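You operate a simulated robot arm through the tools that you are given. There is no shell and no other tool. Be economical: measure what you need, move in short steps, check, and stop when the job is done.

You are at the controls of a simulated robot arm. One attempt, no reset.

JOB
Put the tube numbered like the one in well 1 into well 4 and spin both at speed 3.
Fine: lid shut and latched, one whole run; switch and STOP untouched; the other tubes stay in the yellow tube rack. Set down upright: what you pick out.
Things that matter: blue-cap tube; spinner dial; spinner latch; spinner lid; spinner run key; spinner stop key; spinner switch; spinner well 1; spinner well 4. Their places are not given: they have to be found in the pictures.

The check looks at the end state, three seconds after you hand in, the way a careful person would. Anything else that was tipped, shoved, dropped, spilled or broken makes it a failure. Lids that push on must go on centred and level and be pressed home; caps that screw on are set level and turned clockwise until they are tight.

ROBOT AND FRAMES
A 6-joint arm with a two-finger parallel gripper, fixed in place. Base frame: the origin is at the foot of the arm, x ahead of it, y to its left, z up. Readings come in mm, rad, newtons and seconds.
With the tool pointing down near the work surface it reaches from about 420 to 860 mm from the base axis. Its first joint turns from -2.007 to 2.007 rad. Payload 4.2 kg.
The TCP is the grasp point between the finger pads, 23 mm short of the fingertips. In the tool frame z runs along the fingers and y along their closing line. The gripper opens to 94 mm. The fingers are 38 mm wide and 10 mm thick; the gripper's body (54 by 96 mm) begins 39 mm behind the TCP.
Orientation is that of the tool frame in the base frame, as a unit quaternion [x, y, z, w]. With the fingers straight down and closing along the base's y, the tool's x points along the base's -x, its y along +y and its z along -z.

CONTROLS
- The arm moves only by the tool nudge_tool. Its argument "rows" is a list of rows, each a list of 7 numbers: the turn, a rotation vector about the base's x, y, z in units of 5 degrees (1.0 is 5 degrees), then the shift along the base's x, y, z in units of 40 mm (1.0 is 40 mm), then the opening in per cent of the stroke, from 0 (shut) to 100 (fully open). In form: [[rx, ry, rz, dx, dy, dz, grip], ...]. A call has 1 to 20 rows; each row shifts and turns the commanded pose from where the row before left it. A call with a number of a shift or a turn outside -1 to 1 is refused whole. A row lasts 0.2 s, in which the tool goes at most 50 mm and 0.15 rad; a call with a longer step from one row to the next is refused whole, and so is a gripper value outside its range. Where a pose cannot be reached the arm comes as near as it can. A force on the tool above 90 N (or 10 N above the force at the start of the call, whichever is more), or a blocked arm, ends the call early, and 0.2 s more pass. Each finger travels about 108 mm/s and halts on what it meets, pressing with about 33 N; the grip force reading is that of the motor and also rises with nothing between the fingers. The clock runs only during rows and for 0.2 s after the last one: add rows that do not move to give the fingers time. It gives the time, the measured TCP pose, the force on the tool (base axes), the opening and the grip force at its end, in the units of the frame above (readings bear some noise), with the torque about the TCP (base axes, N m) and any sound that the robot's microphone picked up.
- Cameras (640 x 400 px; columns grow to the right, rows downward): "scene" is fixed at [397.3, -651.3, 1726]; the picture's right is [0.97, 0.22, 0.00], its down [0.18, -0.80, -0.57] and it looks along [-0.13, 0.56, -0.82] (base axes); focal length 292 px, centre (320, 200). "wrist" rides on the gripper at [86, 16, -75] in the tool frame; the picture's right is [-0.18, 0.98, 0.00], its down [-0.58, -0.11, -0.81] and it looks along [-0.79, -0.15, 0.59] (tool axes); focal length 243 px, centre (320, 200).
- snapshot(camera): a new picture of that camera. It takes no simulated time.
- raise_lower(by): slides the trunk up (or, below 0, down) by that many mm; the arm rides with it, the base frame stays. It gives what a move gives, with no picture.
- locate(camera, pixels): for up to 12 pixels [column, row] of the newest picture of that camera ("zoom" is the newest enlarged one), the place [x, y, z] in the base frame of the surface seen there, good to about 2 mm, but the place of the scene camera against the robot may be out by one fixed shift of up to 25 mm in any direction. It takes no simulated time.
- enlarge(camera, box): a new picture of the part [left, top, right, bottom] of that camera's present view, enlarged. It takes no simulated time.
- sign_off(): hands the job in; it is judged then, once.

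Work in short steps. Measure before you move; look again where a grasp or a placing could have gone wrong, and mend it. You have 80 turns and 34 pictures in all, those below and enlarged ones among them. Open the gripper and draw the arm clear of the work before you hand the job in, unless the task says otherwise; then end with one line.

The tools are called as a command line: name --pt "numbers of a row" for each row, then --argument value for the rest, lists and objects as JSON in quotes. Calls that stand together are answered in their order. nudge_tool: Moves the arm, as the interface text tells. Its arguments: {"type":"object","properties":{"rows":{"type":"array","items":{"type":"array","items":{"type":"number"}}}},"required":["rows"]} The other tools are called the same way: raise_lower (by) slides the trunk up or down; snapshot (camera) takes a picture; locate (camera, pixels) gives the place of the surface under pixels of a picture; enlarge (camera, box) takes an enlarged picture of a part of a camera's view; sign_off () hands the job in.

At the start:

```text
time_s: 0.0
eef_pos: [300.3, -402.5, 1454.3]
tcp_rot: [0.0, 1.0, 0.0, 0.0]
force: [0.3, -0.4, 0.3]
wrist_torque: [0.01, 0.01, 0.02]
finger_gap: 94.0
gripper_force: 0.1
trunk travel left (down, up): [-841.0, 149.0]
```

scene: 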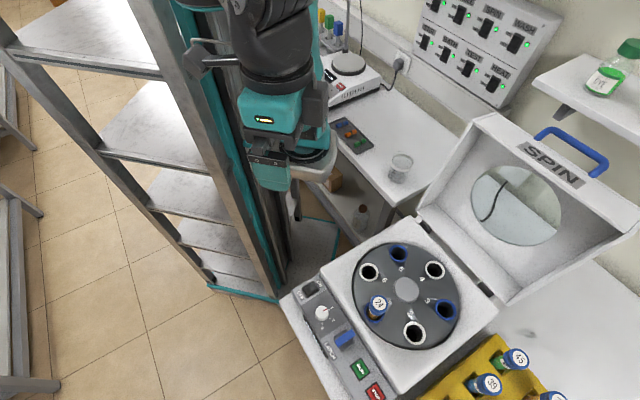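
wrist: 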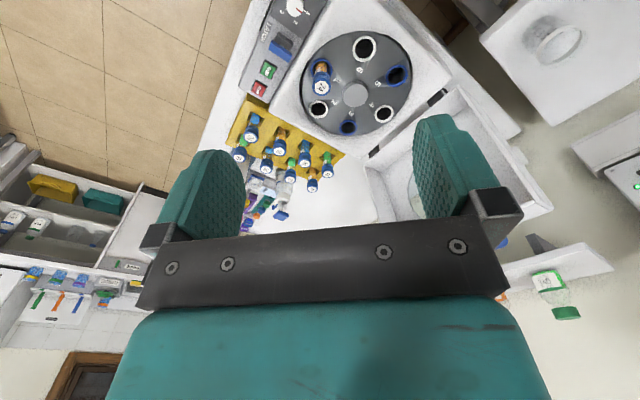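

The scene shows the spinner around (400,290) with a tube in a well, and the yellow rack at (490,370), mostly out of frame; the wrist view shows both. I enlarge both views to read the numbers.

enlarge --camera "wrist" --box '[220, 0, 420, 125]'

enlarge --camera "wrist" --box '[220, 90, 360, 178]'

enlarge --camera "scene" --box '[270, 220, 590, 400]'

```text
3.20 times, centred on (320, 62) of wrist
```

zoom: 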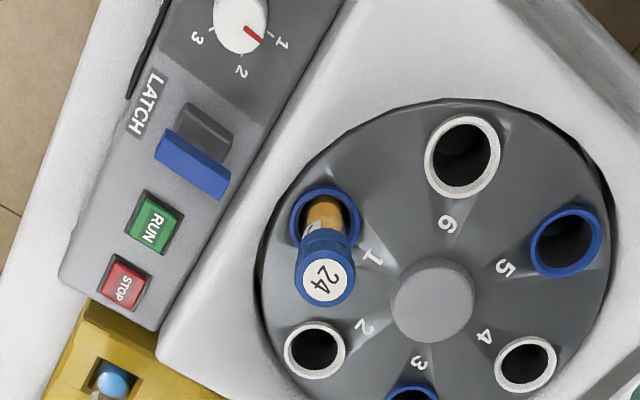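

```text
4.55 times, centred on (290, 134) of wrist
```

zoom: 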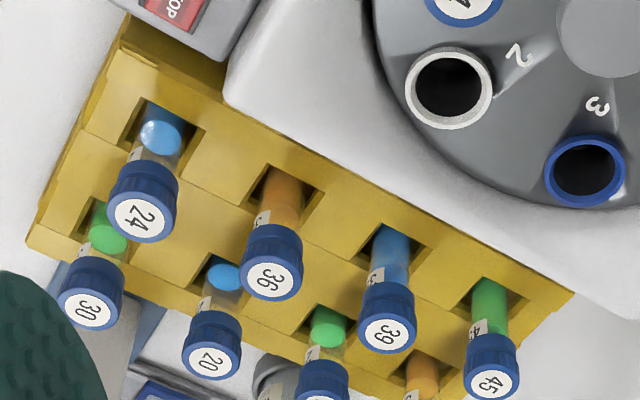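

```text
2.00 times, centred on (430, 310) of scene
```

zoom: 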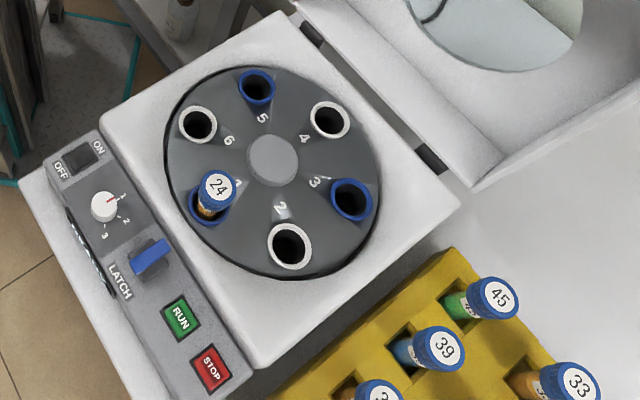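

Tube 24 (blue content) at wrist (251,138) matches tube 24 in well 1; well 4 is at wrist (384,113). I measure these first and also the lid in the scene picture.

locate --camera "wrist" --pixels '[[251, 138], [322, 87.5], [355, 92], [384, 105.5], [384, 121], [294.5, 7], [280, 51], [268, 69], [258, 88], [328, 173], [240, 155], [281, 43]]'

locate --camera "scene" --pixels '[[407, 289], [572, 152], [538, 131], [607, 170], [491, 113], [638, 232], [419, 213], [504, 305], [377, 302], [345, 340], [322, 312], [492, 383]]'

enlarge --camera "scene" --box '[400, 90, 640, 320]'

```text
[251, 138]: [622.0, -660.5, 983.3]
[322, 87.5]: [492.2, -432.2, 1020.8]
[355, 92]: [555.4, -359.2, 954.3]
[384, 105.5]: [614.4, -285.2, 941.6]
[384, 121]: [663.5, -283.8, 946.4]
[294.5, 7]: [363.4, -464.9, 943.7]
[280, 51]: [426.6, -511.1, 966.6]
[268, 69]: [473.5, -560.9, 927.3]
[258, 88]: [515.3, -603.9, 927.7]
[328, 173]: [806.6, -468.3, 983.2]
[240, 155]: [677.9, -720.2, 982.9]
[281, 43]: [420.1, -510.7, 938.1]
```

```text
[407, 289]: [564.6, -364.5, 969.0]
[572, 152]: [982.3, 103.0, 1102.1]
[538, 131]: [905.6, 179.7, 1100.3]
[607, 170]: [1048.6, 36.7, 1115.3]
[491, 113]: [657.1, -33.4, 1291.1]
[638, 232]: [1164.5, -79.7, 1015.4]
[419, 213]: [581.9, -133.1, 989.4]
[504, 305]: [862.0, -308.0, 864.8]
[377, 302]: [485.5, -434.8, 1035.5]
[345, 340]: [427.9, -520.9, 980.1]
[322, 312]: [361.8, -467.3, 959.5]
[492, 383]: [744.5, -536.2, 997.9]
```

```text
1.74 times, centred on (520, 205) of scene
```

zoom: 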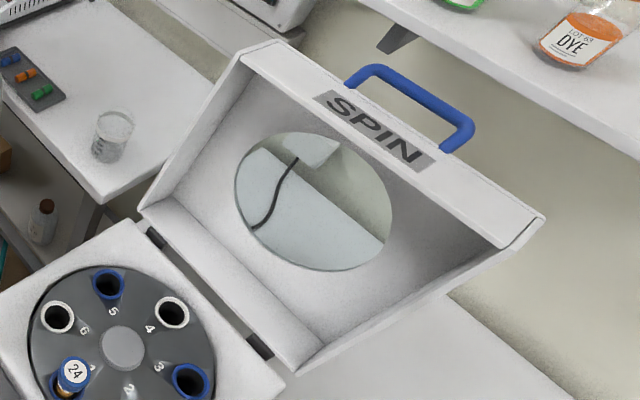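

Scene readings sit about +15 mm in z relative to the wrist ones. I measure handle and lid points in this zoom.

locate --camera "zoom" --pixels '[[355, 75], [410, 94], [467, 130], [448, 146], [240, 58], [540, 218], [145, 208], [298, 368], [150, 235], [260, 345], [375, 128], [505, 240]]'

```text
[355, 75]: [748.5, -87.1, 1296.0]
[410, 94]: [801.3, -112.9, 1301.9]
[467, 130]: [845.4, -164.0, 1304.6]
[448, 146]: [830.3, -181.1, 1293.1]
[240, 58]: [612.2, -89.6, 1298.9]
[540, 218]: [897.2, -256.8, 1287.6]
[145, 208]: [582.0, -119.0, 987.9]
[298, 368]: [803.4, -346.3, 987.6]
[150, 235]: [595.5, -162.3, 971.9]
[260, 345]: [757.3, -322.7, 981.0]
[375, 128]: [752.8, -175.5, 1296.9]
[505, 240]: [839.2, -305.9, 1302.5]
```

Spinner is yawed 45° (hinge along (0.71,-0.71), lid hinge on the +x+y side), and the lid is open past vertical. I yaw the tool +45° and move to a closer view from the panel side.

nudge_tool --pt "0 0 1 0.153 -0.567 -0.761 100" --pt "0 0 1 0.153 -0.567 -0.761 100" --pt "0 0 1 0.153 -0.567 -0.761 100" --pt "0 0 1 0.153 -0.567 -0.761 100" --pt "0 0 1 0.153 -0.567 -0.761 100" --pt "0 0 1 0.153 -0.567 -0.761 100" --pt "0 0 1 0.153 -0.567 -0.761 100" --pt "0 0 1 0.153 -0.567 -0.761 100" --pt "0 0 1 0.153 -0.567 -0.761 100" --pt "0 0 0 0 0 0 100"

snapshot --camera "wrist"

```text
time_s: 2.2
eef_pos: [366.3, -648.0, 1265.6]
tcp_rot: [-0.382, 0.924, 0.0, 0.0]
force: [0.1, 0.8, 0.4]
wrist_torque: [0.02, -0.01, 0.02]
finger_gap: 93.7
gripper_force: 0.1
out of reach, approached as far as the arm can: row 1, 2, 3, 4, 5, 6
trunk travel left (down, up): [-841.0, 149.0]
```

```text
27 pictures are left
```

wrist: 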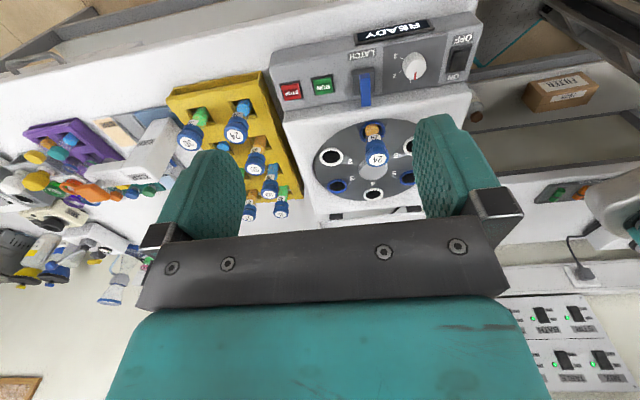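

The view now shows rack, panel, wells and a READY display. I enlarge the spinner and the rack areas.

enlarge --camera "wrist" --box '[270, 15, 480, 215]'

locate --camera "zoom" --pixels '[[310, 455], [310, 480]]'

```text
2.00 times, centred on (375, 115) of wrist
```

zoom: 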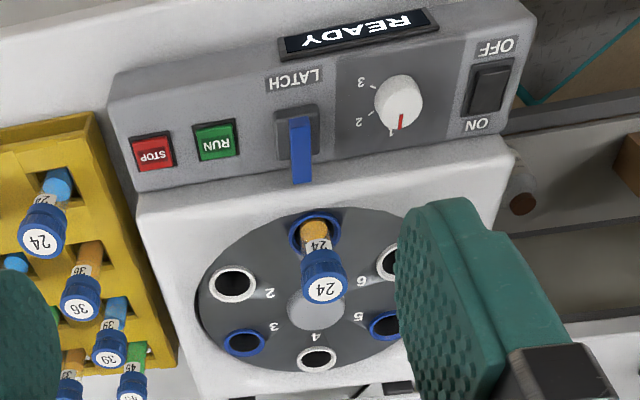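

```text
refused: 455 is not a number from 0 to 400
```

I locate the well-4 rim, the well-1 rim and tube, the cap tops, dial and latch in this zoom.

locate --camera "zoom" --pixels '[[299, 359], [336, 358], [317, 348], [318, 370], [324, 290], [313, 228], [290, 236], [340, 230], [316, 308], [42, 241], [80, 310], [56, 184]]'

locate --camera "zoom" --pixels '[[400, 96], [403, 124], [401, 78], [302, 178], [301, 125], [295, 110], [218, 140], [152, 153], [231, 269], [231, 301], [245, 331], [387, 325]]'

```text
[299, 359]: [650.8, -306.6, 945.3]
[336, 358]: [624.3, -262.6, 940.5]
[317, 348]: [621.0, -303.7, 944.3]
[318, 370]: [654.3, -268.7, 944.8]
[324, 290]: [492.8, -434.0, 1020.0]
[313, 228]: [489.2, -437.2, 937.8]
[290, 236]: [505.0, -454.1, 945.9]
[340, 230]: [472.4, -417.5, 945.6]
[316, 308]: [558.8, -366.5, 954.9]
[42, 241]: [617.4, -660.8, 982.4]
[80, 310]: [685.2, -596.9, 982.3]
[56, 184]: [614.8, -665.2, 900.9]
```

```text
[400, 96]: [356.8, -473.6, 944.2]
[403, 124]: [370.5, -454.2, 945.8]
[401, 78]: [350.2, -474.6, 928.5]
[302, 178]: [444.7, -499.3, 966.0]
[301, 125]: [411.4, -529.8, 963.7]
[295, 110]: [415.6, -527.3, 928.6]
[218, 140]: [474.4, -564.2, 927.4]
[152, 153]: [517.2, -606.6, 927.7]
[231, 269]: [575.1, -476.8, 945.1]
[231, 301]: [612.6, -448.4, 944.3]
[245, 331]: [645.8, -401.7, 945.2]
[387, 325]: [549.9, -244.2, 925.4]
```

Well 4 centre ≈ (637.5,-285.4), rim z 944.5; well 1 ≈ (489,-435.5) with vertical tube, cap top z 1020. Rack tube 24 is at ≈(619,-661), cap top 982. I yaw -90° (fingers closing along the rack row) while approaching above the tube.

nudge_tool --pt "0 0 -1 0.28 0 -0.12 100" --pt "0 0 -1 0.28 0 -0.12 100" --pt "0 0 -1 0.28 0 -0.12 100" --pt "0 0 -1 0.28 0 -0.12 100" --pt "0 0 -1 0.28 0 -0.12 100" --pt "0 0 -1 0.28 0 -0.12 100" --pt "0 0 -1 0.28 0 -0.12 100" --pt "0 0 -1 0.28 0 -0.12 100" --pt "0 0 -1 0.28 0 -0.12 100" --pt "0 0 -1 0.28 0 -0.12 100" --pt "0 0 -1 0.28 0 -0.12 100" --pt "0 0 -1 0.28 0 -0.12 100" --pt "0 0 -1 0.28 0 -0.12 100" --pt "0 0 -1 0.28 0 -0.12 100" --pt "0 0 -1 0.28 0 -0.12 100" --pt "0 0 -1 0.28 0 -0.12 100" --pt "0 0 -1 0.28 0 -0.12 100" --pt "0 0 -1 0.28 0 -0.12 100" --pt "0 0 0 0 0 0 100"

```text
time_s: 6.2
eef_pos: [566.7, -649.5, 1179.9]
tcp_rot: [0.384, 0.923, 0.0, 0.0]
force: [0.2, 0.1, 0.6]
wrist_torque: [0.0, 0.04, 0.02]
finger_gap: 93.7
gripper_force: 0.1
trunk travel left (down, up): [-841.0, 149.0]
```

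Reached radius 862 at z 1180. I take a wrist picture to refine tube 24's place.

enlarge --camera "wrist" --box '[160, 0, 480, 200]'

```text
2.00 times, centred on (320, 100) of wrist
```

zoom: 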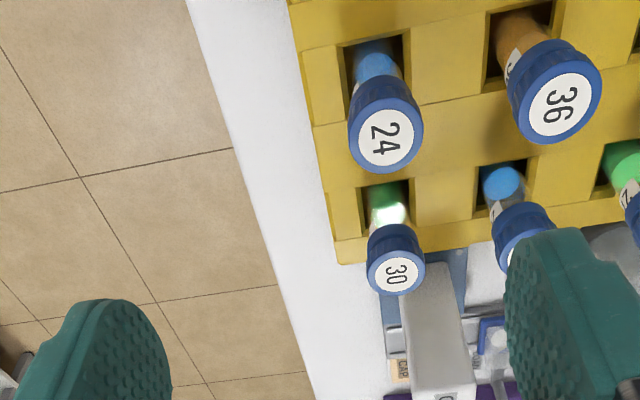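

Tube 24 label is centred at zoom (386,139). I locate its centre and edges, the neighbours and the rack top.

locate --camera "zoom" --pixels '[[386, 139], [357, 142], [416, 137], [384, 111], [388, 167], [556, 103], [394, 272], [360, 95], [372, 62], [440, 80], [330, 110], [352, 125]]'

```text
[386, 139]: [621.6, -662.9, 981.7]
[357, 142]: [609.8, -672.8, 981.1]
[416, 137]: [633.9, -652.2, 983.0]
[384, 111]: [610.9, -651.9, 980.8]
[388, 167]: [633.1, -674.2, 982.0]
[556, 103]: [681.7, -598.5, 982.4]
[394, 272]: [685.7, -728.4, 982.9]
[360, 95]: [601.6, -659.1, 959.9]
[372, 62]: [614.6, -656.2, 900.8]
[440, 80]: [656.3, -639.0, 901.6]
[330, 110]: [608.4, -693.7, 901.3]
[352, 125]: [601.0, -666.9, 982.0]
```

Tube 24 centre is (621.8,-662.8), cap top 982, rack top 901. I move over it and descend part way.

nudge_tool --pt "0 0 0 0.46 -0.11 0 75" --pt "0 0 0 0.46 -0.11 -0.4 75" --pt "0 0 0 0.46 -0.11 -0.6 75" --pt "0 0 0 0 0 -0.8 75" --pt "0 0 0 0 0 -0.8 75" --pt "0 0 0 0 0 -0.8 75" --pt "0 0 0 0 0 0 75"

```text
time_s: 7.8
eef_pos: [613.6, -639.2, 1046.8]
tcp_rot: [0.383, 0.924, 0.0, 0.0]
force: [-0.5, 0.3, 0.2]
wrist_torque: [0.0, 0.01, 0.0]
finger_gap: 70.5
gripper_force: 0.1
out of reach, approached as far as the arm can: row 1, 2, 3, 4
trunk travel left (down, up): [-841.0, 149.0]
```

Reach is short by about 25 mm here but grows with lower relative height, so I raise the trunk 100 mm and descend by arm.

raise_lower --by 100

nudge_tool --pt "0 0 0 0 0 -0.8 75" --pt "0 0 0 0 0 -0.8 75" --pt "0 0 0 0 0 -0.8 75" --pt "0 0 0 0.1 -0.29 0 75" --pt "0 0 0 0.1 -0.29 0 75" --pt "0 0 0 0 0 0 75"

```text
time_s: 9.1
eef_pos: [612.8, -640.1, 1147.2]
tcp_rot: [0.383, 0.924, 0.001, -0.001]
force: [0.3, -0.2, -0.1]
wrist_torque: [-0.01, 0.02, -0.03]
finger_gap: 70.5
gripper_force: 0.0
trunk travel left (down, up): [-941.0, 49.0]
```

```text
time_s: 10.5
eef_pos: [606.8, -635.1, 1053.2]
tcp_rot: [0.382, 0.924, 0.0, -0.002]
force: [1.2, 0.1, -0.7]
wrist_torque: [-0.02, 0.01, 0.01]
finger_gap: 70.8
gripper_force: 0.1
out of reach, approached as far as the arm can: row 3, 4, 5
trunk travel left (down, up): [-941.0, 49.0]
```

Raising made it slightly worse; I back up and lower the trunk instead, and tilt the tool 15° outward (about the closing line, so the tube stays upright in the pads).

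nudge_tool --pt "0 0 0 -0.15 0.15 0.9 75" --pt "0 0 0 -0.15 0.15 0.9 75" --pt "-0.707 -0.707 0 -0.15 0.15 0.9 75" --pt "-0.707 -0.707 0 0 0 0.9 75" --pt "-0.707 -0.707 0 0 0 0.9 75" --pt "0 0 0 0 0 0 75"

raise_lower --by -200

```text
time_s: 11.9
eef_pos: [589.4, -615.3, 1233.8]
tcp_rot: [0.379, 0.916, -0.051, 0.12]
force: [-0.2, -0.2, -0.4]
wrist_torque: [0.01, 0.02, -0.04]
finger_gap: 70.4
gripper_force: 0.0
trunk travel left (down, up): [-941.0, 49.0]
```

```text
time_s: 14.1
eef_pos: [589.7, -616.3, 1033.5]
tcp_rot: [0.379, 0.916, -0.05, 0.12]
force: [-0.3, -0.9, 0.1]
wrist_torque: [-0.03, 0.02, 0.0]
finger_gap: 70.9
gripper_force: 0.1
trunk travel left (down, up): [-741.0, 249.0]
```

Tilt is outward as wanted. Now shift horizontally over the tube at z≈1033.

nudge_tool --pt "0 0 0 0.27 -0.39 0 75" --pt "0 0 0 0.27 -0.39 0 75" --pt "0 0 0 0.27 -0.385 0 75" --pt "0 0 0 0 0 0 75"

enlarge --camera "wrist" --box '[160, 0, 480, 200]'

```text
time_s: 15.1
eef_pos: [623.6, -664.0, 1033.4]
tcp_rot: [0.379, 0.916, -0.05, 0.12]
force: [0.0, 0.6, 1.3]
wrist_torque: [-0.02, 0.0, -0.01]
finger_gap: 70.5
gripper_force: 0.2
trunk travel left (down, up): [-741.0, 249.0]
```

```text
2.00 times, centred on (320, 100) of wrist
```

zoom: 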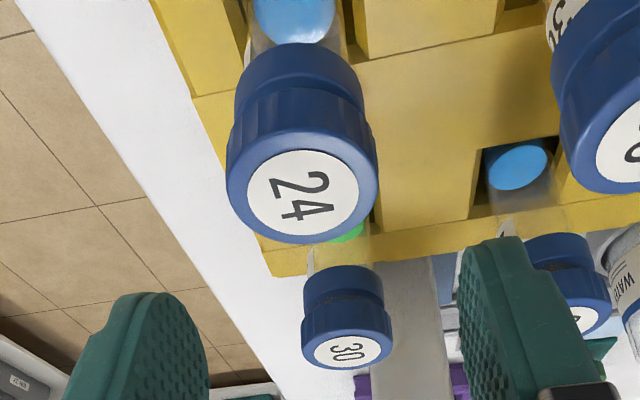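

Reached. I check the cap centre and cap height by locating points.

locate --camera "zoom" --pixels '[[303, 193], [247, 193], [358, 193], [303, 152], [303, 235], [298, 130], [298, 90], [296, 55], [296, 20]]'

```text
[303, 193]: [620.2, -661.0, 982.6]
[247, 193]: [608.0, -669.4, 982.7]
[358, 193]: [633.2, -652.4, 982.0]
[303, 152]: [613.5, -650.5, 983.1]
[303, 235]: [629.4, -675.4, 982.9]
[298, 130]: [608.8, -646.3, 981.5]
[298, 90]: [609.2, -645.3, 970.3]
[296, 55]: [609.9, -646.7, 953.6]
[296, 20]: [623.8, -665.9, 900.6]
```

Cap spans z 950–982 at (621.3,-662.2). I descend to z≈969 and close.

nudge_tool --pt "0 0 0 -0.05 0.045 -0.5 75" --pt "0 0 0 0 0 -0.5 75" --pt "0 0 0 0 0 -0.6 75" --pt "0 0 0 0 0 0 75" --pt "0 0 0 0 0 0 30" --pt "0 0 0 0 0 0 30" --pt "0 0 0 0 0 0 30"

```text
time_s: 16.7
eef_pos: [622.8, -660.3, 969.1]
tcp_rot: [0.379, 0.916, -0.05, 0.12]
force: [0.2, 0.7, 0.1]
wrist_torque: [0.02, -0.02, 0.0]
finger_gap: 40.3
gripper_force: 33.0
trunk travel left (down, up): [-741.0, 249.0]
```

Gripped (gap 40.3, 33 N). I lift straight with the trunk by 170 mm and look.

raise_lower --by 170

snapshot --camera "scene"

```text
time_s: 18.6
eef_pos: [622.2, -660.5, 1138.8]
tcp_rot: [0.38, 0.916, -0.05, 0.119]
force: [-0.1, -0.7, -0.4]
wrist_torque: [-0.02, 0.01, 0.0]
finger_gap: 40.1
gripper_force: 33.1
trunk travel left (down, up): [-911.0, 79.0]
```

```text
23 pictures are left
```

scene: 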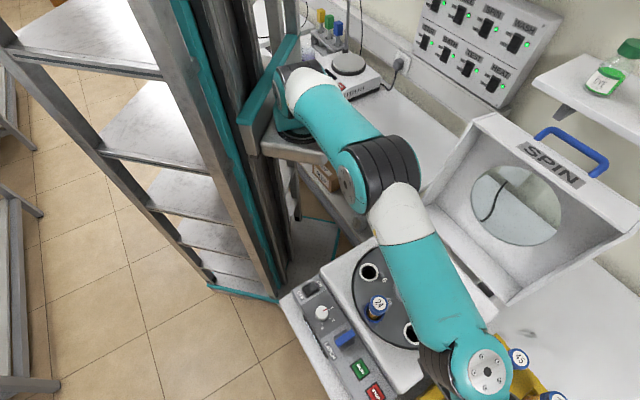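

Tube is held. I swing it toward well 4 in stages at this height, checking the arm against the open lid.

nudge_tool --pt "0 0 0 0.0385 0.9375 0 30" --pt "0 0 0 0.0385 0.9375 0 30" --pt "0 0 0 0.0385 0.9375 0 30" --pt "0 0 0 0.0385 0.9375 0 30" --pt "0 0 0 0.0385 0.9375 0 30" --pt "0 0 0 0.0385 0.9375 0 30" --pt "0 0 0 0 0 0 30"

snapshot --camera "scene"

```text
time_s: 20.2
eef_pos: [631.5, -434.9, 1138.1]
tcp_rot: [0.379, 0.916, -0.05, 0.12]
force: [0.2, 0.2, -1.3]
wrist_torque: [-0.02, -0.02, 0.0]
finger_gap: 40.0
gripper_force: 33.6
trunk travel left (down, up): [-911.0, 79.0]
```

```text
22 pictures are left
```

scene: 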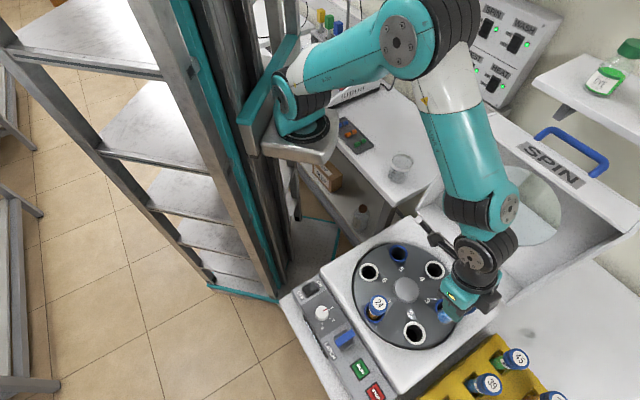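

Clear so far; the forearm is above and in front of the lid. I go halfway through the remaining distance and look again.

nudge_tool --pt "0 0 0 0.0385 0.9 0 30" --pt "0 0 0 0.0385 0.9 0 30" --pt "0 0 0 0 0 0 30"

snapshot --camera "scene"

locate --camera "scene" --pixels '[[500, 180], [510, 180], [480, 175], [490, 130]]'

```text
time_s: 21.0
eef_pos: [633.8, -361.4, 1138.8]
tcp_rot: [0.38, 0.916, -0.05, 0.12]
force: [0.8, 0.2, -1.2]
wrist_torque: [0.01, -0.02, -0.03]
finger_gap: 39.9
gripper_force: 32.8
trunk travel left (down, up): [-911.0, 79.0]
```

```text
21 pictures are left
```

scene: 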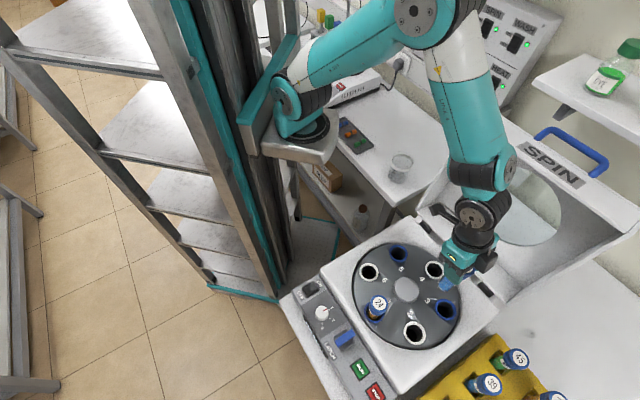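

```text
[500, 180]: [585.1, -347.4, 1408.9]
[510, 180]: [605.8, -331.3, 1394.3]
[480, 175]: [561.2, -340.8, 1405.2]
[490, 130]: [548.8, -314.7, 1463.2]
```

Wrist is ~100 mm clear of the lid. I finish over well 4 and take a look from the wrist.

nudge_tool --pt "0 0 0 0.045 0.95 0 30" --pt "0 0 0 0.045 0.95 0 30" --pt "0 0 0 0 0 0 30"

enlarge --camera "wrist" --box '[160, 0, 480, 200]'

```text
time_s: 21.8
eef_pos: [637.9, -285.9, 1139.3]
tcp_rot: [0.38, 0.916, -0.049, 0.121]
force: [0.2, 0.0, -0.9]
wrist_torque: [0.06, -0.03, -0.03]
finger_gap: 40.2
gripper_force: 32.8
trunk travel left (down, up): [-911.0, 79.0]
```

```text
2.00 times, centred on (320, 100) of wrist
```

zoom: 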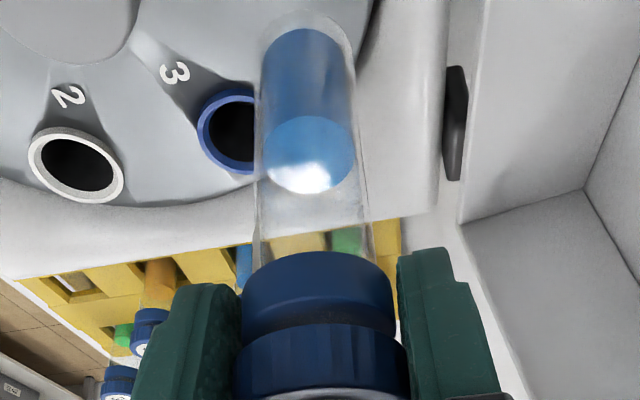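

I check that the tube hangs vertical by locating points along its front.

locate --camera "zoom" --pixels '[[305, 40], [306, 90], [312, 225], [320, 290], [262, 90], [352, 90], [305, 22]]'

```text
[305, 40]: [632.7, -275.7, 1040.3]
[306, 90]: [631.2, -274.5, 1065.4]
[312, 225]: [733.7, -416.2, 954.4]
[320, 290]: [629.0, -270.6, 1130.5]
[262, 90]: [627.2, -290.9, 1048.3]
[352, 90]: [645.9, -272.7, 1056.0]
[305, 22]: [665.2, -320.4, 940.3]
```

Tube is vertical and centred within ~2 mm. I lower it into well 4, slowing near the seat height (TCP z ≈1007).

nudge_tool --pt "0 0 0 0 0 -0.6 30" --pt "0 0 0 0 0 -0.6 30" --pt "0 0 0 0 0 -0.6 30" --pt "0 0 0 0 0 -0.5 30" --pt "0 0 0 0 0 -0.4 30" --pt "0 0 0 0 0 -0.3 30" --pt "0 0 0 0 0 0 30"

```text
time_s: 23.4
eef_pos: [638.4, -288.0, 1018.2]
tcp_rot: [0.379, 0.916, -0.049, 0.121]
force: [2.5, 2.9, -0.9]
wrist_torque: [0.26, -0.27, -0.01]
finger_gap: 40.0
gripper_force: 33.5
trunk travel left (down, up): [-911.0, 79.0]
```

Slight sideways contact (~4 N toward +v). I shift 1.5 mm that way and lower the last 11 mm.

nudge_tool --pt "0 0 0 0.03 0.035 0 30" --pt "0 0 0 0 0 -0.13 30" --pt "0 0 0 0 0 -0.12 30" --pt "0 0 0 0 0 0 30"

```text
time_s: 24.4
eef_pos: [639.1, -286.3, 1008.6]
tcp_rot: [0.38, 0.916, -0.05, 0.119]
force: [0.6, -0.4, -1.2]
wrist_torque: [0.0, 0.0, -0.01]
finger_gap: 40.0
gripper_force: 32.9
trunk travel left (down, up): [-911.0, 79.0]
```

Side force is gone. I lower in 1 mm steps until a slight upward force shows the seat.

nudge_tool --pt "0 0 0 0 0 -0.03 30" --pt "0 0 0 0 0 -0.025 30" --pt "0 0 0 0 0 0 30"

```text
time_s: 25.2
eef_pos: [638.5, -286.1, 1006.4]
tcp_rot: [0.38, 0.916, -0.05, 0.121]
force: [-1.1, -1.8, 9.2]
wrist_torque: [-0.08, 0.02, -0.01]
finger_gap: 40.3
gripper_force: 32.4
trunk travel left (down, up): [-911.0, 79.0]
```

Seated at z 1006 (9 N up). I open and rise straight up, then look.

nudge_tool --pt "0 0 0 0 0 0 70" --pt "0 0 0 0 0 0 70" --pt "0 0 0 0 0 0.3 70" --pt "0 0 0 0 0 0.8 70" --pt "0 0 0 0 0 0.8 70" --pt "0 0 0 0 0 0.8 70" --pt "0 0 0 0 0 0.8 70" --pt "0 0 0 -0.4 -0.8 0.4 70" --pt "0 0 0 -0.4 -0.8 0 70" --pt "0 0 0 0 0 0 70"

enlarge --camera "scene" --box '[270, 220, 590, 400]'

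```text
time_s: 27.4
eef_pos: [604.7, -351.0, 1163.9]
tcp_rot: [0.38, 0.916, -0.05, 0.12]
force: [-0.6, 0.1, -0.4]
wrist_torque: [-0.05, 0.01, -0.01]
finger_gap: 66.1
gripper_force: 0.0
trunk travel left (down, up): [-911.0, 79.0]
```

```text
2.00 times, centred on (430, 310) of scene
```

zoom: 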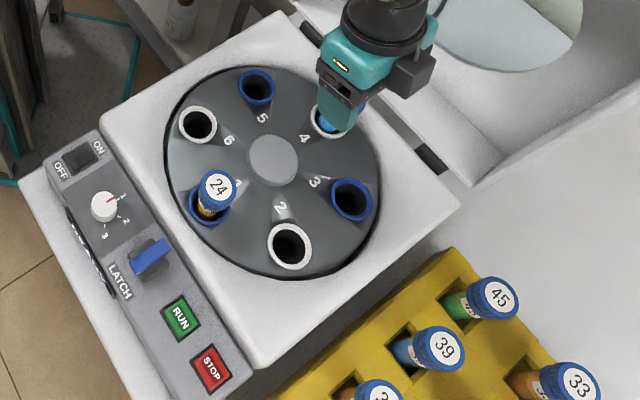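

Tube 24 sits in well 4. Now the dial: I locate knob and number marks to get the turn angle, and the latch lever.

locate --camera "zoom" --pixels '[[103, 206], [112, 197], [124, 195], [127, 220], [105, 237], [92, 206], [114, 206], [135, 268], [165, 245], [150, 258], [180, 317], [103, 217]]'

```text
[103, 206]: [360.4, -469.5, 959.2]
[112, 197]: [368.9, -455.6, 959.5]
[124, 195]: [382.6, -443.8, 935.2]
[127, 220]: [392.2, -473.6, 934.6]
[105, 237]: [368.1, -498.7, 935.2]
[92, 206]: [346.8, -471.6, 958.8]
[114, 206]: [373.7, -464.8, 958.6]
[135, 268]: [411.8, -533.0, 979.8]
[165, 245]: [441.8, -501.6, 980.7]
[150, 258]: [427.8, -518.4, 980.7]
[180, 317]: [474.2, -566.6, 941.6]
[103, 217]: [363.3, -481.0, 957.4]
```

Knob centre ≈ (360.5,-466.5), top z 945; mark 1→3 is about -120° (clockwise). I untilt the tool, yaw +60° as a start, and go above the knob.

nudge_tool --pt "0.707 0.707 0 0 0 0 55" --pt "0.707 0.707 0 0 0 0 55" --pt "0.707 0.707 0 0 0 0 55" --pt "0 0 1 -0.509 -0.24 -0.217 55" --pt "0 0 1 -0.509 -0.24 -0.217 55" --pt "0 0 1 -0.509 -0.24 -0.217 55" --pt "0 0 1 -0.509 -0.24 -0.217 55" --pt "0 0 1 -0.509 -0.24 -0.217 55" --pt "0 0 1 -0.509 -0.24 -0.217 55" --pt "0 0 1 -0.509 -0.24 -0.217 55" --pt "0 0 1 -0.509 -0.24 -0.217 55" --pt "0 0 1 -0.509 -0.24 -0.217 55" --pt "0 0 1 -0.509 -0.24 -0.217 55" --pt "0 0 1 -0.509 -0.24 -0.217 55" --pt "0 0 1 -0.509 -0.24 -0.217 55" --pt "0 0 0 0 0 0 55"

snapshot --camera "wrist"

```text
time_s: 30.8
eef_pos: [360.6, -464.7, 1057.4]
tcp_rot: [-0.13, 0.992, 0.0, 0.0]
force: [-0.4, 0.1, 0.4]
wrist_torque: [-0.04, -0.01, 0.0]
finger_gap: 51.6
gripper_force: 0.0
trunk travel left (down, up): [-911.0, 79.0]
```

```text
18 pictures are left
```

wrist: 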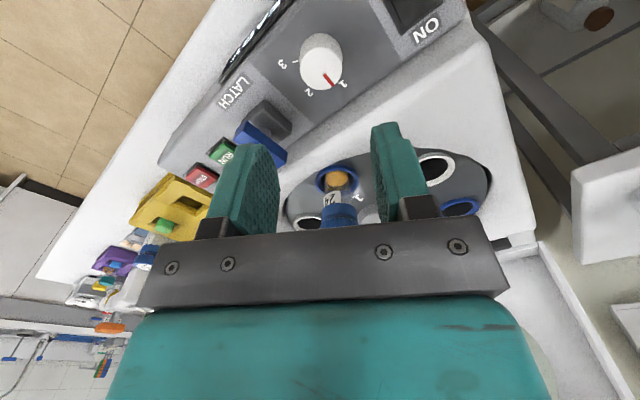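

Knob is at wrist (322,50). I locate knob top edges, panel, deck edge, switch and latch lever to place the grip.

locate --camera "wrist" --pixels '[[322, 68], [304, 68], [341, 67], [322, 53], [327, 83], [345, 90], [300, 100], [320, 108], [370, 62], [405, 20], [245, 131], [283, 162]]'

```text
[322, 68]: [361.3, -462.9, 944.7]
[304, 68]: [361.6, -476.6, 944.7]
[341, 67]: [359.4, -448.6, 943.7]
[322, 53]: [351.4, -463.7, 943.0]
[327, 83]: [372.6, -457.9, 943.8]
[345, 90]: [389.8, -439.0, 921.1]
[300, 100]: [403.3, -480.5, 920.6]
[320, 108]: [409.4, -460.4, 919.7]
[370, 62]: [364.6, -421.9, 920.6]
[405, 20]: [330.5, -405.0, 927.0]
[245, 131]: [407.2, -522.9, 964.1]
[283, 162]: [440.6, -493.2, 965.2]
```

Knob centre ≈ (360.5,-463), panel z 920.5. I descend to z≈950 (tips 6 mm above the panel) and grip lightly.

nudge_tool --pt "0 0 0 0 0.04 -0.8 55" --pt "0 0 0 0 0 -0.8 55" --pt "0 0 0 0 0 -0.7 55" --pt "0 0 0 0 0 -0.385 55" --pt "0 0 0 0 0 0 55" --pt "0 0 0 0 0 0 20" --pt "0 0 0 0 0 0 20" --pt "0 0 0 0 0 0 20"

```text
time_s: 32.6
eef_pos: [361.3, -465.4, 951.7]
tcp_rot: [-0.13, 0.992, -0.002, 0.0]
force: [6.5, -20.6, -4.4]
wrist_torque: [-0.77, -0.23, -0.11]
finger_gap: 32.8
gripper_force: 44.9
trunk travel left (down, up): [-911.0, 79.0]
```

A 21 N side force toward -y says the gripper is off-centre; I shift ~2 mm that way and let it settle.

nudge_tool --pt "0 0 0 0.006 -0.025 0 20" --pt "0 0 0 0.006 -0.025 0 20" --pt "0 0 0 0 0 0 20"

```text
time_s: 33.4
eef_pos: [362.0, -464.1, 951.3]
tcp_rot: [-0.131, 0.991, 0.001, 0.0]
force: [9.3, -8.8, 15.9]
wrist_torque: [-0.05, 0.15, -0.27]
finger_gap: 32.7
gripper_force: 44.9
trunk travel left (down, up): [-911.0, 79.0]
```

Gripped at 32.7 mm. I turn clockwise 60° first and read.

nudge_tool --pt "0 0 -1 0 0 0 20" --pt "0 0 -1 0 0 0 20" --pt "0 0 -1 0 0 0 20" --pt "0 0 -1 0 0 0 20" --pt "0 0 -1 0 0 0 20" --pt "0 0 -1 0 0 0 20" --pt "0 0 -1 0 0 0 20" --pt "0 0 -1 0 0 0 20" --pt "0 0 -1 0 0 0 20" --pt "0 0 -1 0 0 0 20" --pt "0 0 -1 0 0 0 20" --pt "0 0 -1 0 0 0 20" --pt "0 0 0 0 0 0 20"

```text
time_s: 36.2
eef_pos: [361.8, -464.5, 950.9]
tcp_rot: [0.384, 0.923, 0.001, -0.001]
force: [8.7, 19.2, 20.7]
wrist_torque: [0.05, -0.63, -0.01]
finger_gap: 32.5
gripper_force: 44.8
trunk travel left (down, up): [-911.0, 79.0]
```

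Turned 60°. I shift 1.5 mm along the side force and turn the other 60°.

nudge_tool --pt "0 0 -1 0.02 0.03 0.02 20" --pt "0 0 -1 0 0 0 20" --pt "0 0 -1 0 0 0 20" --pt "0 0 -1 0 0 0 20" --pt "0 0 -1 0 0 0 20" --pt "0 0 -1 0 0 0 20" --pt "0 0 -1 0 0 0 20" --pt "0 0 -1 0 0 0 20" --pt "0 0 -1 0 0 0 20" --pt "0 0 -1 0 0 0 20" --pt "0 0 -1 0 0 0 20" --pt "0 0 -1 0 0 0 20" --pt "0 0 0 0 0 0 20"

```text
time_s: 39.0
eef_pos: [362.6, -464.4, 950.5]
tcp_rot: [0.793, 0.609, 0.001, 0.0]
force: [7.2, 12.5, -9.0]
wrist_torque: [1.18, -0.55, -0.02]
finger_gap: 32.4
gripper_force: 45.1
trunk travel left (down, up): [-911.0, 79.0]
```

Turned 120° in total. I open, rise 110 mm, move back, and check the pointer in the scene view.

nudge_tool --pt "0 0 0 0 0 0 60" --pt "0 0 0 0 0 0 60" --pt "0 0 0 0 0 0.6 60" --pt "0 0 0 0 0 0.8 60" --pt "0 0 0 0 0 0.8 60" --pt "0 0 0 0 0 0.8 60" --pt "0 0 0 0 0 0.8 60" --pt "0 0 0 0 0 0 60"

enlarge --camera "scene" --box '[270, 260, 430, 400]'

```text
time_s: 40.8
eef_pos: [363.8, -464.0, 1105.9]
tcp_rot: [0.794, 0.608, 0.001, -0.001]
force: [0.1, 1.2, -0.3]
wrist_torque: [-0.01, 0.02, 0.0]
finger_gap: 56.3
gripper_force: 0.1
trunk travel left (down, up): [-911.0, 79.0]
```

```text
2.86 times, centred on (350, 330) of scene
```

zoom: 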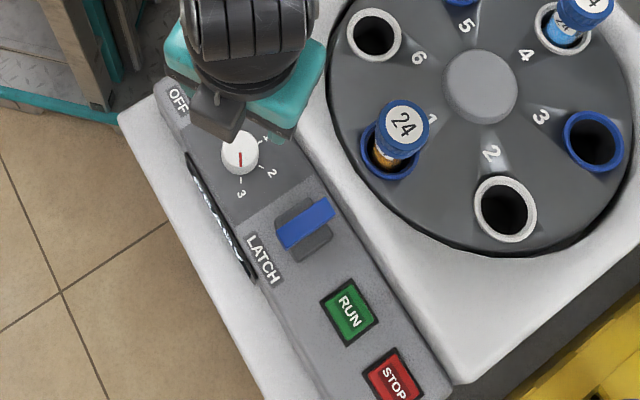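

The dial points at 3. Next the lid: I yaw back so fingers close along v, raise the trunk, and check wall/shelf distances for the arm.

raise_lower --by 79

nudge_tool --pt "0 0 1 0 0 0.6 60" --pt "0 0 1 0 0 0.6 60" --pt "0 0 1 0 0 0.6 60" --pt "0 0 1 0 0 0.6 60" --pt "0 0 1 0.6 0.3 0.6 60" --pt "0 0 1 0.6 0.3 0.6 60" --pt "0 0 1 0.6 0.3 0.6 60" --pt "0 0 1 0.6 0.3 0.6 60" --pt "0 0 1 0 0 0 60" --pt "0 0 1 0 0 0 60" --pt "0 0 1 0 0 0 60" --pt "0 0 1 0 0 0 60" --pt "0 0 0 0 0 0 60"

snapshot --camera "scene"

locate --camera "scene" --pixels '[[560, 85], [535, 50], [490, 60], [560, 30], [572, 141], [545, 132], [605, 165], [575, 185], [537, 165], [620, 200]]'

```text
time_s: 42.0
eef_pos: [364.5, -463.3, 1183.4]
tcp_rot: [0.793, 0.609, 0.001, -0.001]
force: [-0.1, -0.5, 0.3]
wrist_torque: [-0.02, -0.03, 0.01]
finger_gap: 56.3
gripper_force: 0.1
trunk travel left (down, up): [-990.0, 0.0]
```

```text
time_s: 44.8
eef_pos: [459.7, -416.8, 1375.6]
tcp_rot: [0.383, 0.924, 0.0, -0.001]
force: [-0.3, -0.4, -0.7]
wrist_torque: [0.0, -0.02, -0.03]
finger_gap: 56.3
gripper_force: 0.0
trunk travel left (down, up): [-990.0, 0.0]
```

```text
16 pictures are left
```

scene: 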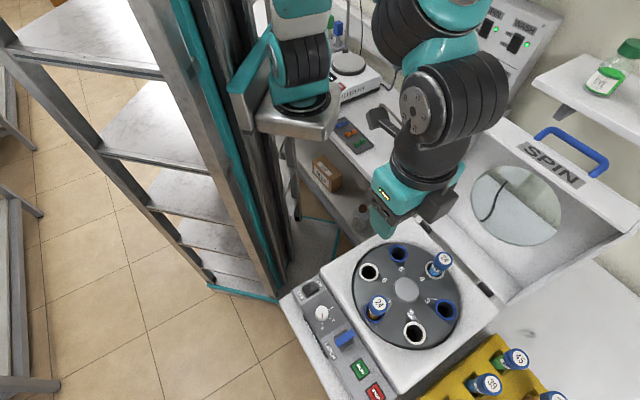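

```text
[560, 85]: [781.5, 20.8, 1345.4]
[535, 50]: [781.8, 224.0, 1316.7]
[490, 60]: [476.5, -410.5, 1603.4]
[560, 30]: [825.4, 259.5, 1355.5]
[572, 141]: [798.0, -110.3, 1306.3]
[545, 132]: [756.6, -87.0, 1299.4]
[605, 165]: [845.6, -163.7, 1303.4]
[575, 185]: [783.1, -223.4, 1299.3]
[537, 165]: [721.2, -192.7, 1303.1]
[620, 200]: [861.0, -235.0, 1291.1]
```

Shelf edge is near (781,21,1330), about 140 mm from the handle; it should clear. I move above the handle's centre-right part at z≈1385.

nudge_tool --pt "0 0 0 0.7375 0.605 0.02 60" --pt "0 0 0 0.7375 0.605 0.02 60" --pt "0 0 0 0.7375 0.605 0.02 60" --pt "0 0 0 0.7375 0.605 0.02 60" --pt "0 0 0 0.7375 0.605 0.02 60" --pt "0 0 0 0.7375 0.605 0.02 60" --pt "0 0 0 0.7375 0.605 0.02 60" --pt "0 0 0 0.7375 0.605 0.02 60" --pt "0 0 0 0.7375 0.605 0.02 60" --pt "0 0 0 0.7375 0.605 0.02 60" --pt "0 0 0 0 0 0 60"

snapshot --camera "wrist"

snapshot --camera "scene"

```text
time_s: 47.2
eef_pos: [754.8, -172.0, 1387.4]
tcp_rot: [0.384, 0.923, 0.0, 0.0]
force: [-0.1, -0.6, -0.1]
wrist_torque: [-0.05, 0.02, 0.01]
finger_gap: 56.3
gripper_force: 0.0
trunk travel left (down, up): [-990.0, 0.0]
```

```text
15 pictures are left
```

wrist: 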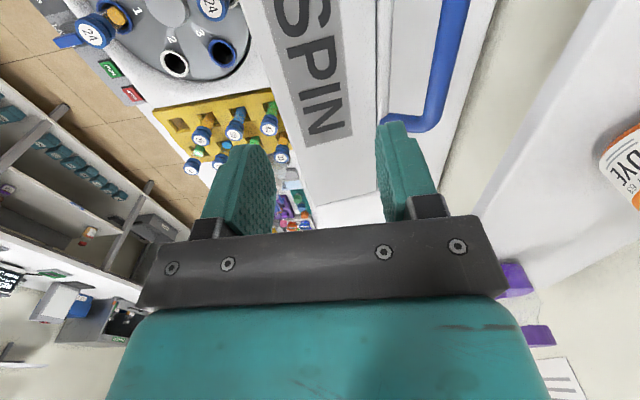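

```text
14 pictures are left
```

scene: 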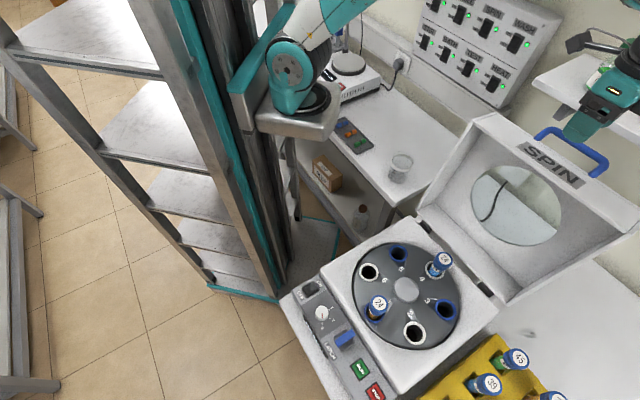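

Handle bar visible at wrist (448,50)→(430,110). I locate bar edges, post and lid edge.

locate --camera "wrist" --pixels '[[450, 30], [436, 60], [447, 60], [459, 60], [430, 95], [441, 95], [435, 120], [405, 122], [383, 60], [340, 60], [400, 60], [385, 118]]'

```text
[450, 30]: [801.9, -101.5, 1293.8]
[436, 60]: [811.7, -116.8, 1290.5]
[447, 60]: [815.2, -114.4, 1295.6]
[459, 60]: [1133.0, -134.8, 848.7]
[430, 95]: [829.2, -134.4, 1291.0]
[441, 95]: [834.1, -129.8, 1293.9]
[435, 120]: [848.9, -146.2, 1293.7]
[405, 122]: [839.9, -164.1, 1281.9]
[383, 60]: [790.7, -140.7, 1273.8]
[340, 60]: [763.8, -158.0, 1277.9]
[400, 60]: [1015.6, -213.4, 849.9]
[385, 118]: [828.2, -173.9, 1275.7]
```

Bar centre is v≈495.5, z≈1288 with a 28 mm gap to the lid. I narrow the opening to 34 mm, centre over the bar at (817,-116), and descend to z≈1295.

nudge_tool --pt "0 0 0 0.52 0.465 0 36" --pt "0 0 0 0.52 0.465 0 36" --pt "0 0 0 0.515 0.4625 0 36" --pt "0 0 0 0 0 -0.7 36" --pt "0 0 0 0 0 0 36"

snapshot --camera "wrist"

```text
time_s: 48.4
eef_pos: [820.2, -117.5, 1356.7]
tcp_rot: [0.382, 0.924, 0.0, 0.0]
force: [-0.2, 1.1, -0.7]
wrist_torque: [-0.01, -0.01, -0.02]
finger_gap: 34.0
gripper_force: 0.2
trunk travel left (down, up): [-990.0, 0.0]
```

```text
13 pictures are left
```

wrist: 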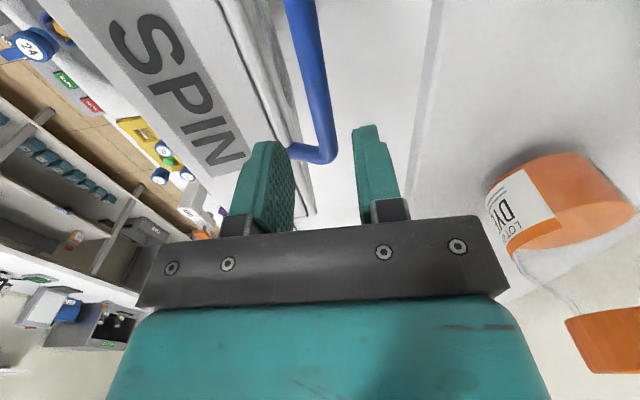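

Bar lies between the finger directions. I check bar and shelf edge once more from here.

locate --camera "wrist" --pixels '[[318, 90], [308, 90], [327, 90], [322, 120], [305, 30], [432, 60], [418, 130], [283, 90], [500, 200]]'

```text
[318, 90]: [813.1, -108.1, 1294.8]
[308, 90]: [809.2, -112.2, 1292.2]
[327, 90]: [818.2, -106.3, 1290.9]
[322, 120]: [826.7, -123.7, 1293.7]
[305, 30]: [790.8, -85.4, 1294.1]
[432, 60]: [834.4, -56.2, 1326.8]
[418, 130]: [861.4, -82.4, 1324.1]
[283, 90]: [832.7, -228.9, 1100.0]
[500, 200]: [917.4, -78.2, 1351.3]
```

Shelf edge runs at v≈550, z≈1326; the body (±48 mm) just clears at v≈496 and stays above the shelf with TCP z≥1300. I descend to 1301 and watch forces.

nudge_tool --pt "0 0 0 -0.01 -0.01 -0.4 36" --pt "0 0 0 0 0 -0.4 36" --pt "0 0 0 0 0 -0.4 36" --pt "0 0 0 0 0 -0.2 36" --pt "0 0 0 0 0 0 36"

```text
time_s: 49.6
eef_pos: [817.6, -120.0, 1301.7]
tcp_rot: [0.382, 0.924, 0.0, -0.001]
force: [0.0, 0.7, -0.4]
wrist_torque: [0.02, -0.01, 0.03]
finger_gap: 33.7
gripper_force: 0.1
trunk travel left (down, up): [-990.0, 0.0]
```

No contact. I close on the bar.

nudge_tool --pt "0 0 0 0 0 0 3" --pt "0 0 0 0 0 0 3" --pt "0 0 0 0 0 0 3"

```text
time_s: 50.4
eef_pos: [818.8, -120.0, 1301.3]
tcp_rot: [0.384, 0.923, 0.0, 0.0]
force: [2.2, 2.4, 3.1]
wrist_torque: [-0.09, -0.16, -1.57]
finger_gap: 14.5
gripper_force: 44.8
trunk travel left (down, up): [-990.0, 0.0]
```

Bar is held (14.5 mm). I loosen to ~20 mm so the bar can turn and slide between the pads, fix the small yaw, and draw it along the arc about the hinge (v≈314, z≈960) to vertical.

nudge_tool --pt "0 0 -0.3 0 0 0 21" --pt "0 0 0 0 0 0 21" --pt "0 0 0 -0.371 -0.371 0.268 21" --pt "0 0 0 -0.384 -0.384 0.235 21" --pt "0 0 0 -0.392 -0.392 0.2 21" --pt "0 0 0 -0.4 -0.4 0.165 21" --pt "0 0 0 0 0 0 21"

```text
time_s: 52.0
eef_pos: [753.8, -182.0, 1335.8]
tcp_rot: [0.395, 0.919, 0.0, 0.0]
force: [1.1, 0.9, -0.5]
wrist_torque: [0.01, -0.02, 0.05]
finger_gap: 20.4
gripper_force: 0.7
trunk travel left (down, up): [-990.0, 0.0]
```

Only ~1 N contact force; I verify in the scene that the lid moved along.

enlarge --camera "scene" --box '[400, 40, 640, 320]'

```text
1.43 times, centred on (520, 180) of scene
```

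zoom: 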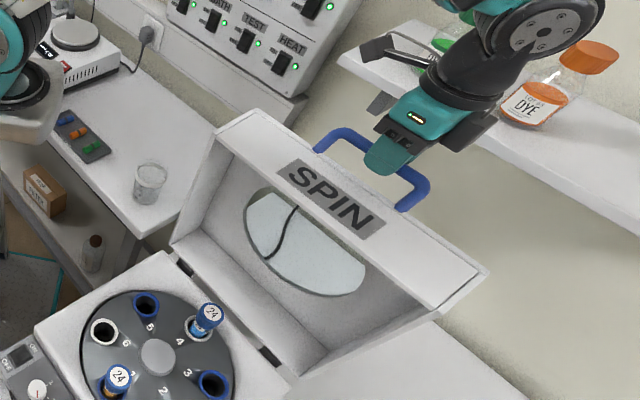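

The lid follows. I continue along the arc over the top.

nudge_tool --pt "0 0 0 -0.407 -0.407 0.128 21" --pt "0 0 0 -0.412 -0.412 0.092 21" --pt "0 0 0 -0.415 -0.415 0.055 21" --pt "0 0 0 -0.417 -0.417 0.019 21" --pt "0 0 0 -0.417 -0.417 -0.019 21" --pt "0 0 0 -0.415 -0.415 -0.055 21" --pt "0 0 0 0 0 0 21"

```text
time_s: 53.6
eef_pos: [656.1, -281.9, 1344.1]
tcp_rot: [0.394, 0.919, 0.0, 0.0]
force: [-0.1, 0.4, 0.6]
wrist_torque: [0.03, 0.02, 0.0]
finger_gap: 20.0
gripper_force: 0.8
trunk travel left (down, up): [-990.0, 0.0]
```

Continuing the arc to about 119°.

nudge_tool --pt "0 0 0 -0.412 -0.412 -0.092 21" --pt "0 0 0 -0.407 -0.407 -0.128 21" --pt "0 0 0 -0.4 -0.4 -0.165 21" --pt "0 0 0 -0.392 -0.392 -0.2 21" --pt "0 0 0 -0.384 -0.384 -0.235 21" --pt "0 0 0 -0.371 -0.371 -0.268 21" --pt "0 0 0 0 0 0 21"

snapshot --camera "scene"

```text
time_s: 55.2
eef_pos: [559.7, -376.0, 1300.5]
tcp_rot: [0.395, 0.919, 0.001, 0.0]
force: [0.3, -0.6, -0.3]
wrist_torque: [0.02, 0.0, -0.01]
finger_gap: 19.8
gripper_force: 0.0
trunk travel left (down, up): [-990.0, 0.0]
```

```text
11 pictures are left
```

scene: 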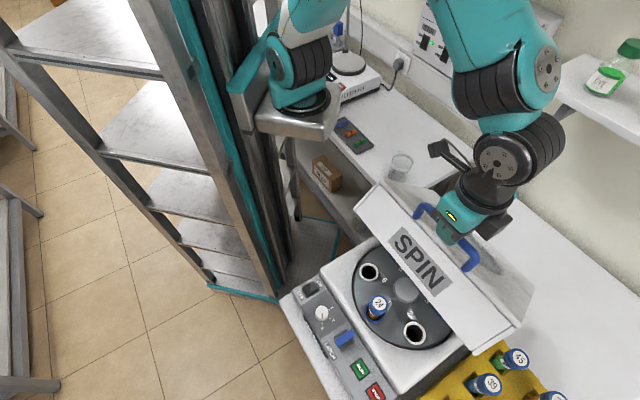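

The lid follows well. I check the bar's height relative to the TCP from this picture.

locate --camera "scene" --pixels '[[424, 208], [472, 258], [419, 214], [363, 200], [440, 330], [400, 185]]'

```text
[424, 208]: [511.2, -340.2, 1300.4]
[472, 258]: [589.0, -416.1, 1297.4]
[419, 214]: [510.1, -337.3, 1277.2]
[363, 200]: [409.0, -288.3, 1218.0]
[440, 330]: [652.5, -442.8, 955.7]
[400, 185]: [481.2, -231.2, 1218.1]
```

Bar centre is ~22 mm below the TCP (near the tips), so the hinge is nearer (321,960). I lower 10 mm first and continue on the corrected arc.

nudge_tool --pt "0 0 0 0 0 -0.25 21" --pt "0 0 0 -0.385 -0.385 -0.353 21" --pt "0 0 0 -0.366 -0.366 -0.39 21" --pt "0 0 0 -0.347 -0.347 -0.425 21" --pt "0 0 0 -0.325 -0.325 -0.46 21" --pt "0 0 0 -0.301 -0.301 -0.49 21" --pt "0 0 0 0 0 0 21"

enlarge --camera "scene" --box '[260, 180, 560, 380]'

```text
time_s: 56.8
eef_pos: [492.2, -444.1, 1207.7]
tcp_rot: [0.395, 0.919, 0.0, 0.0]
force: [0.1, -1.3, 0.0]
wrist_torque: [-0.01, 0.05, -0.01]
finger_gap: 20.0
gripper_force: 0.7
trunk travel left (down, up): [-990.0, 0.0]
```

```text
2.00 times, centred on (410, 280) of scene
```

zoom: 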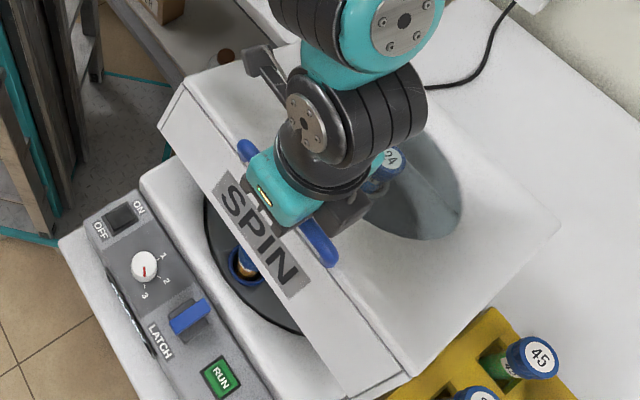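

locate --camera "zoom" --pixels '[[243, 145], [320, 238], [328, 262], [160, 128], [172, 318], [200, 305], [410, 375]]'

```text
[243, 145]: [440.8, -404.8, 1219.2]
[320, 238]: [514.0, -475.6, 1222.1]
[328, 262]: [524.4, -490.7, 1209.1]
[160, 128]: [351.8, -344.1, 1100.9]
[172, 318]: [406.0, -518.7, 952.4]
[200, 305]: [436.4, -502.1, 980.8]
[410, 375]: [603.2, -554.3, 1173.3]
```

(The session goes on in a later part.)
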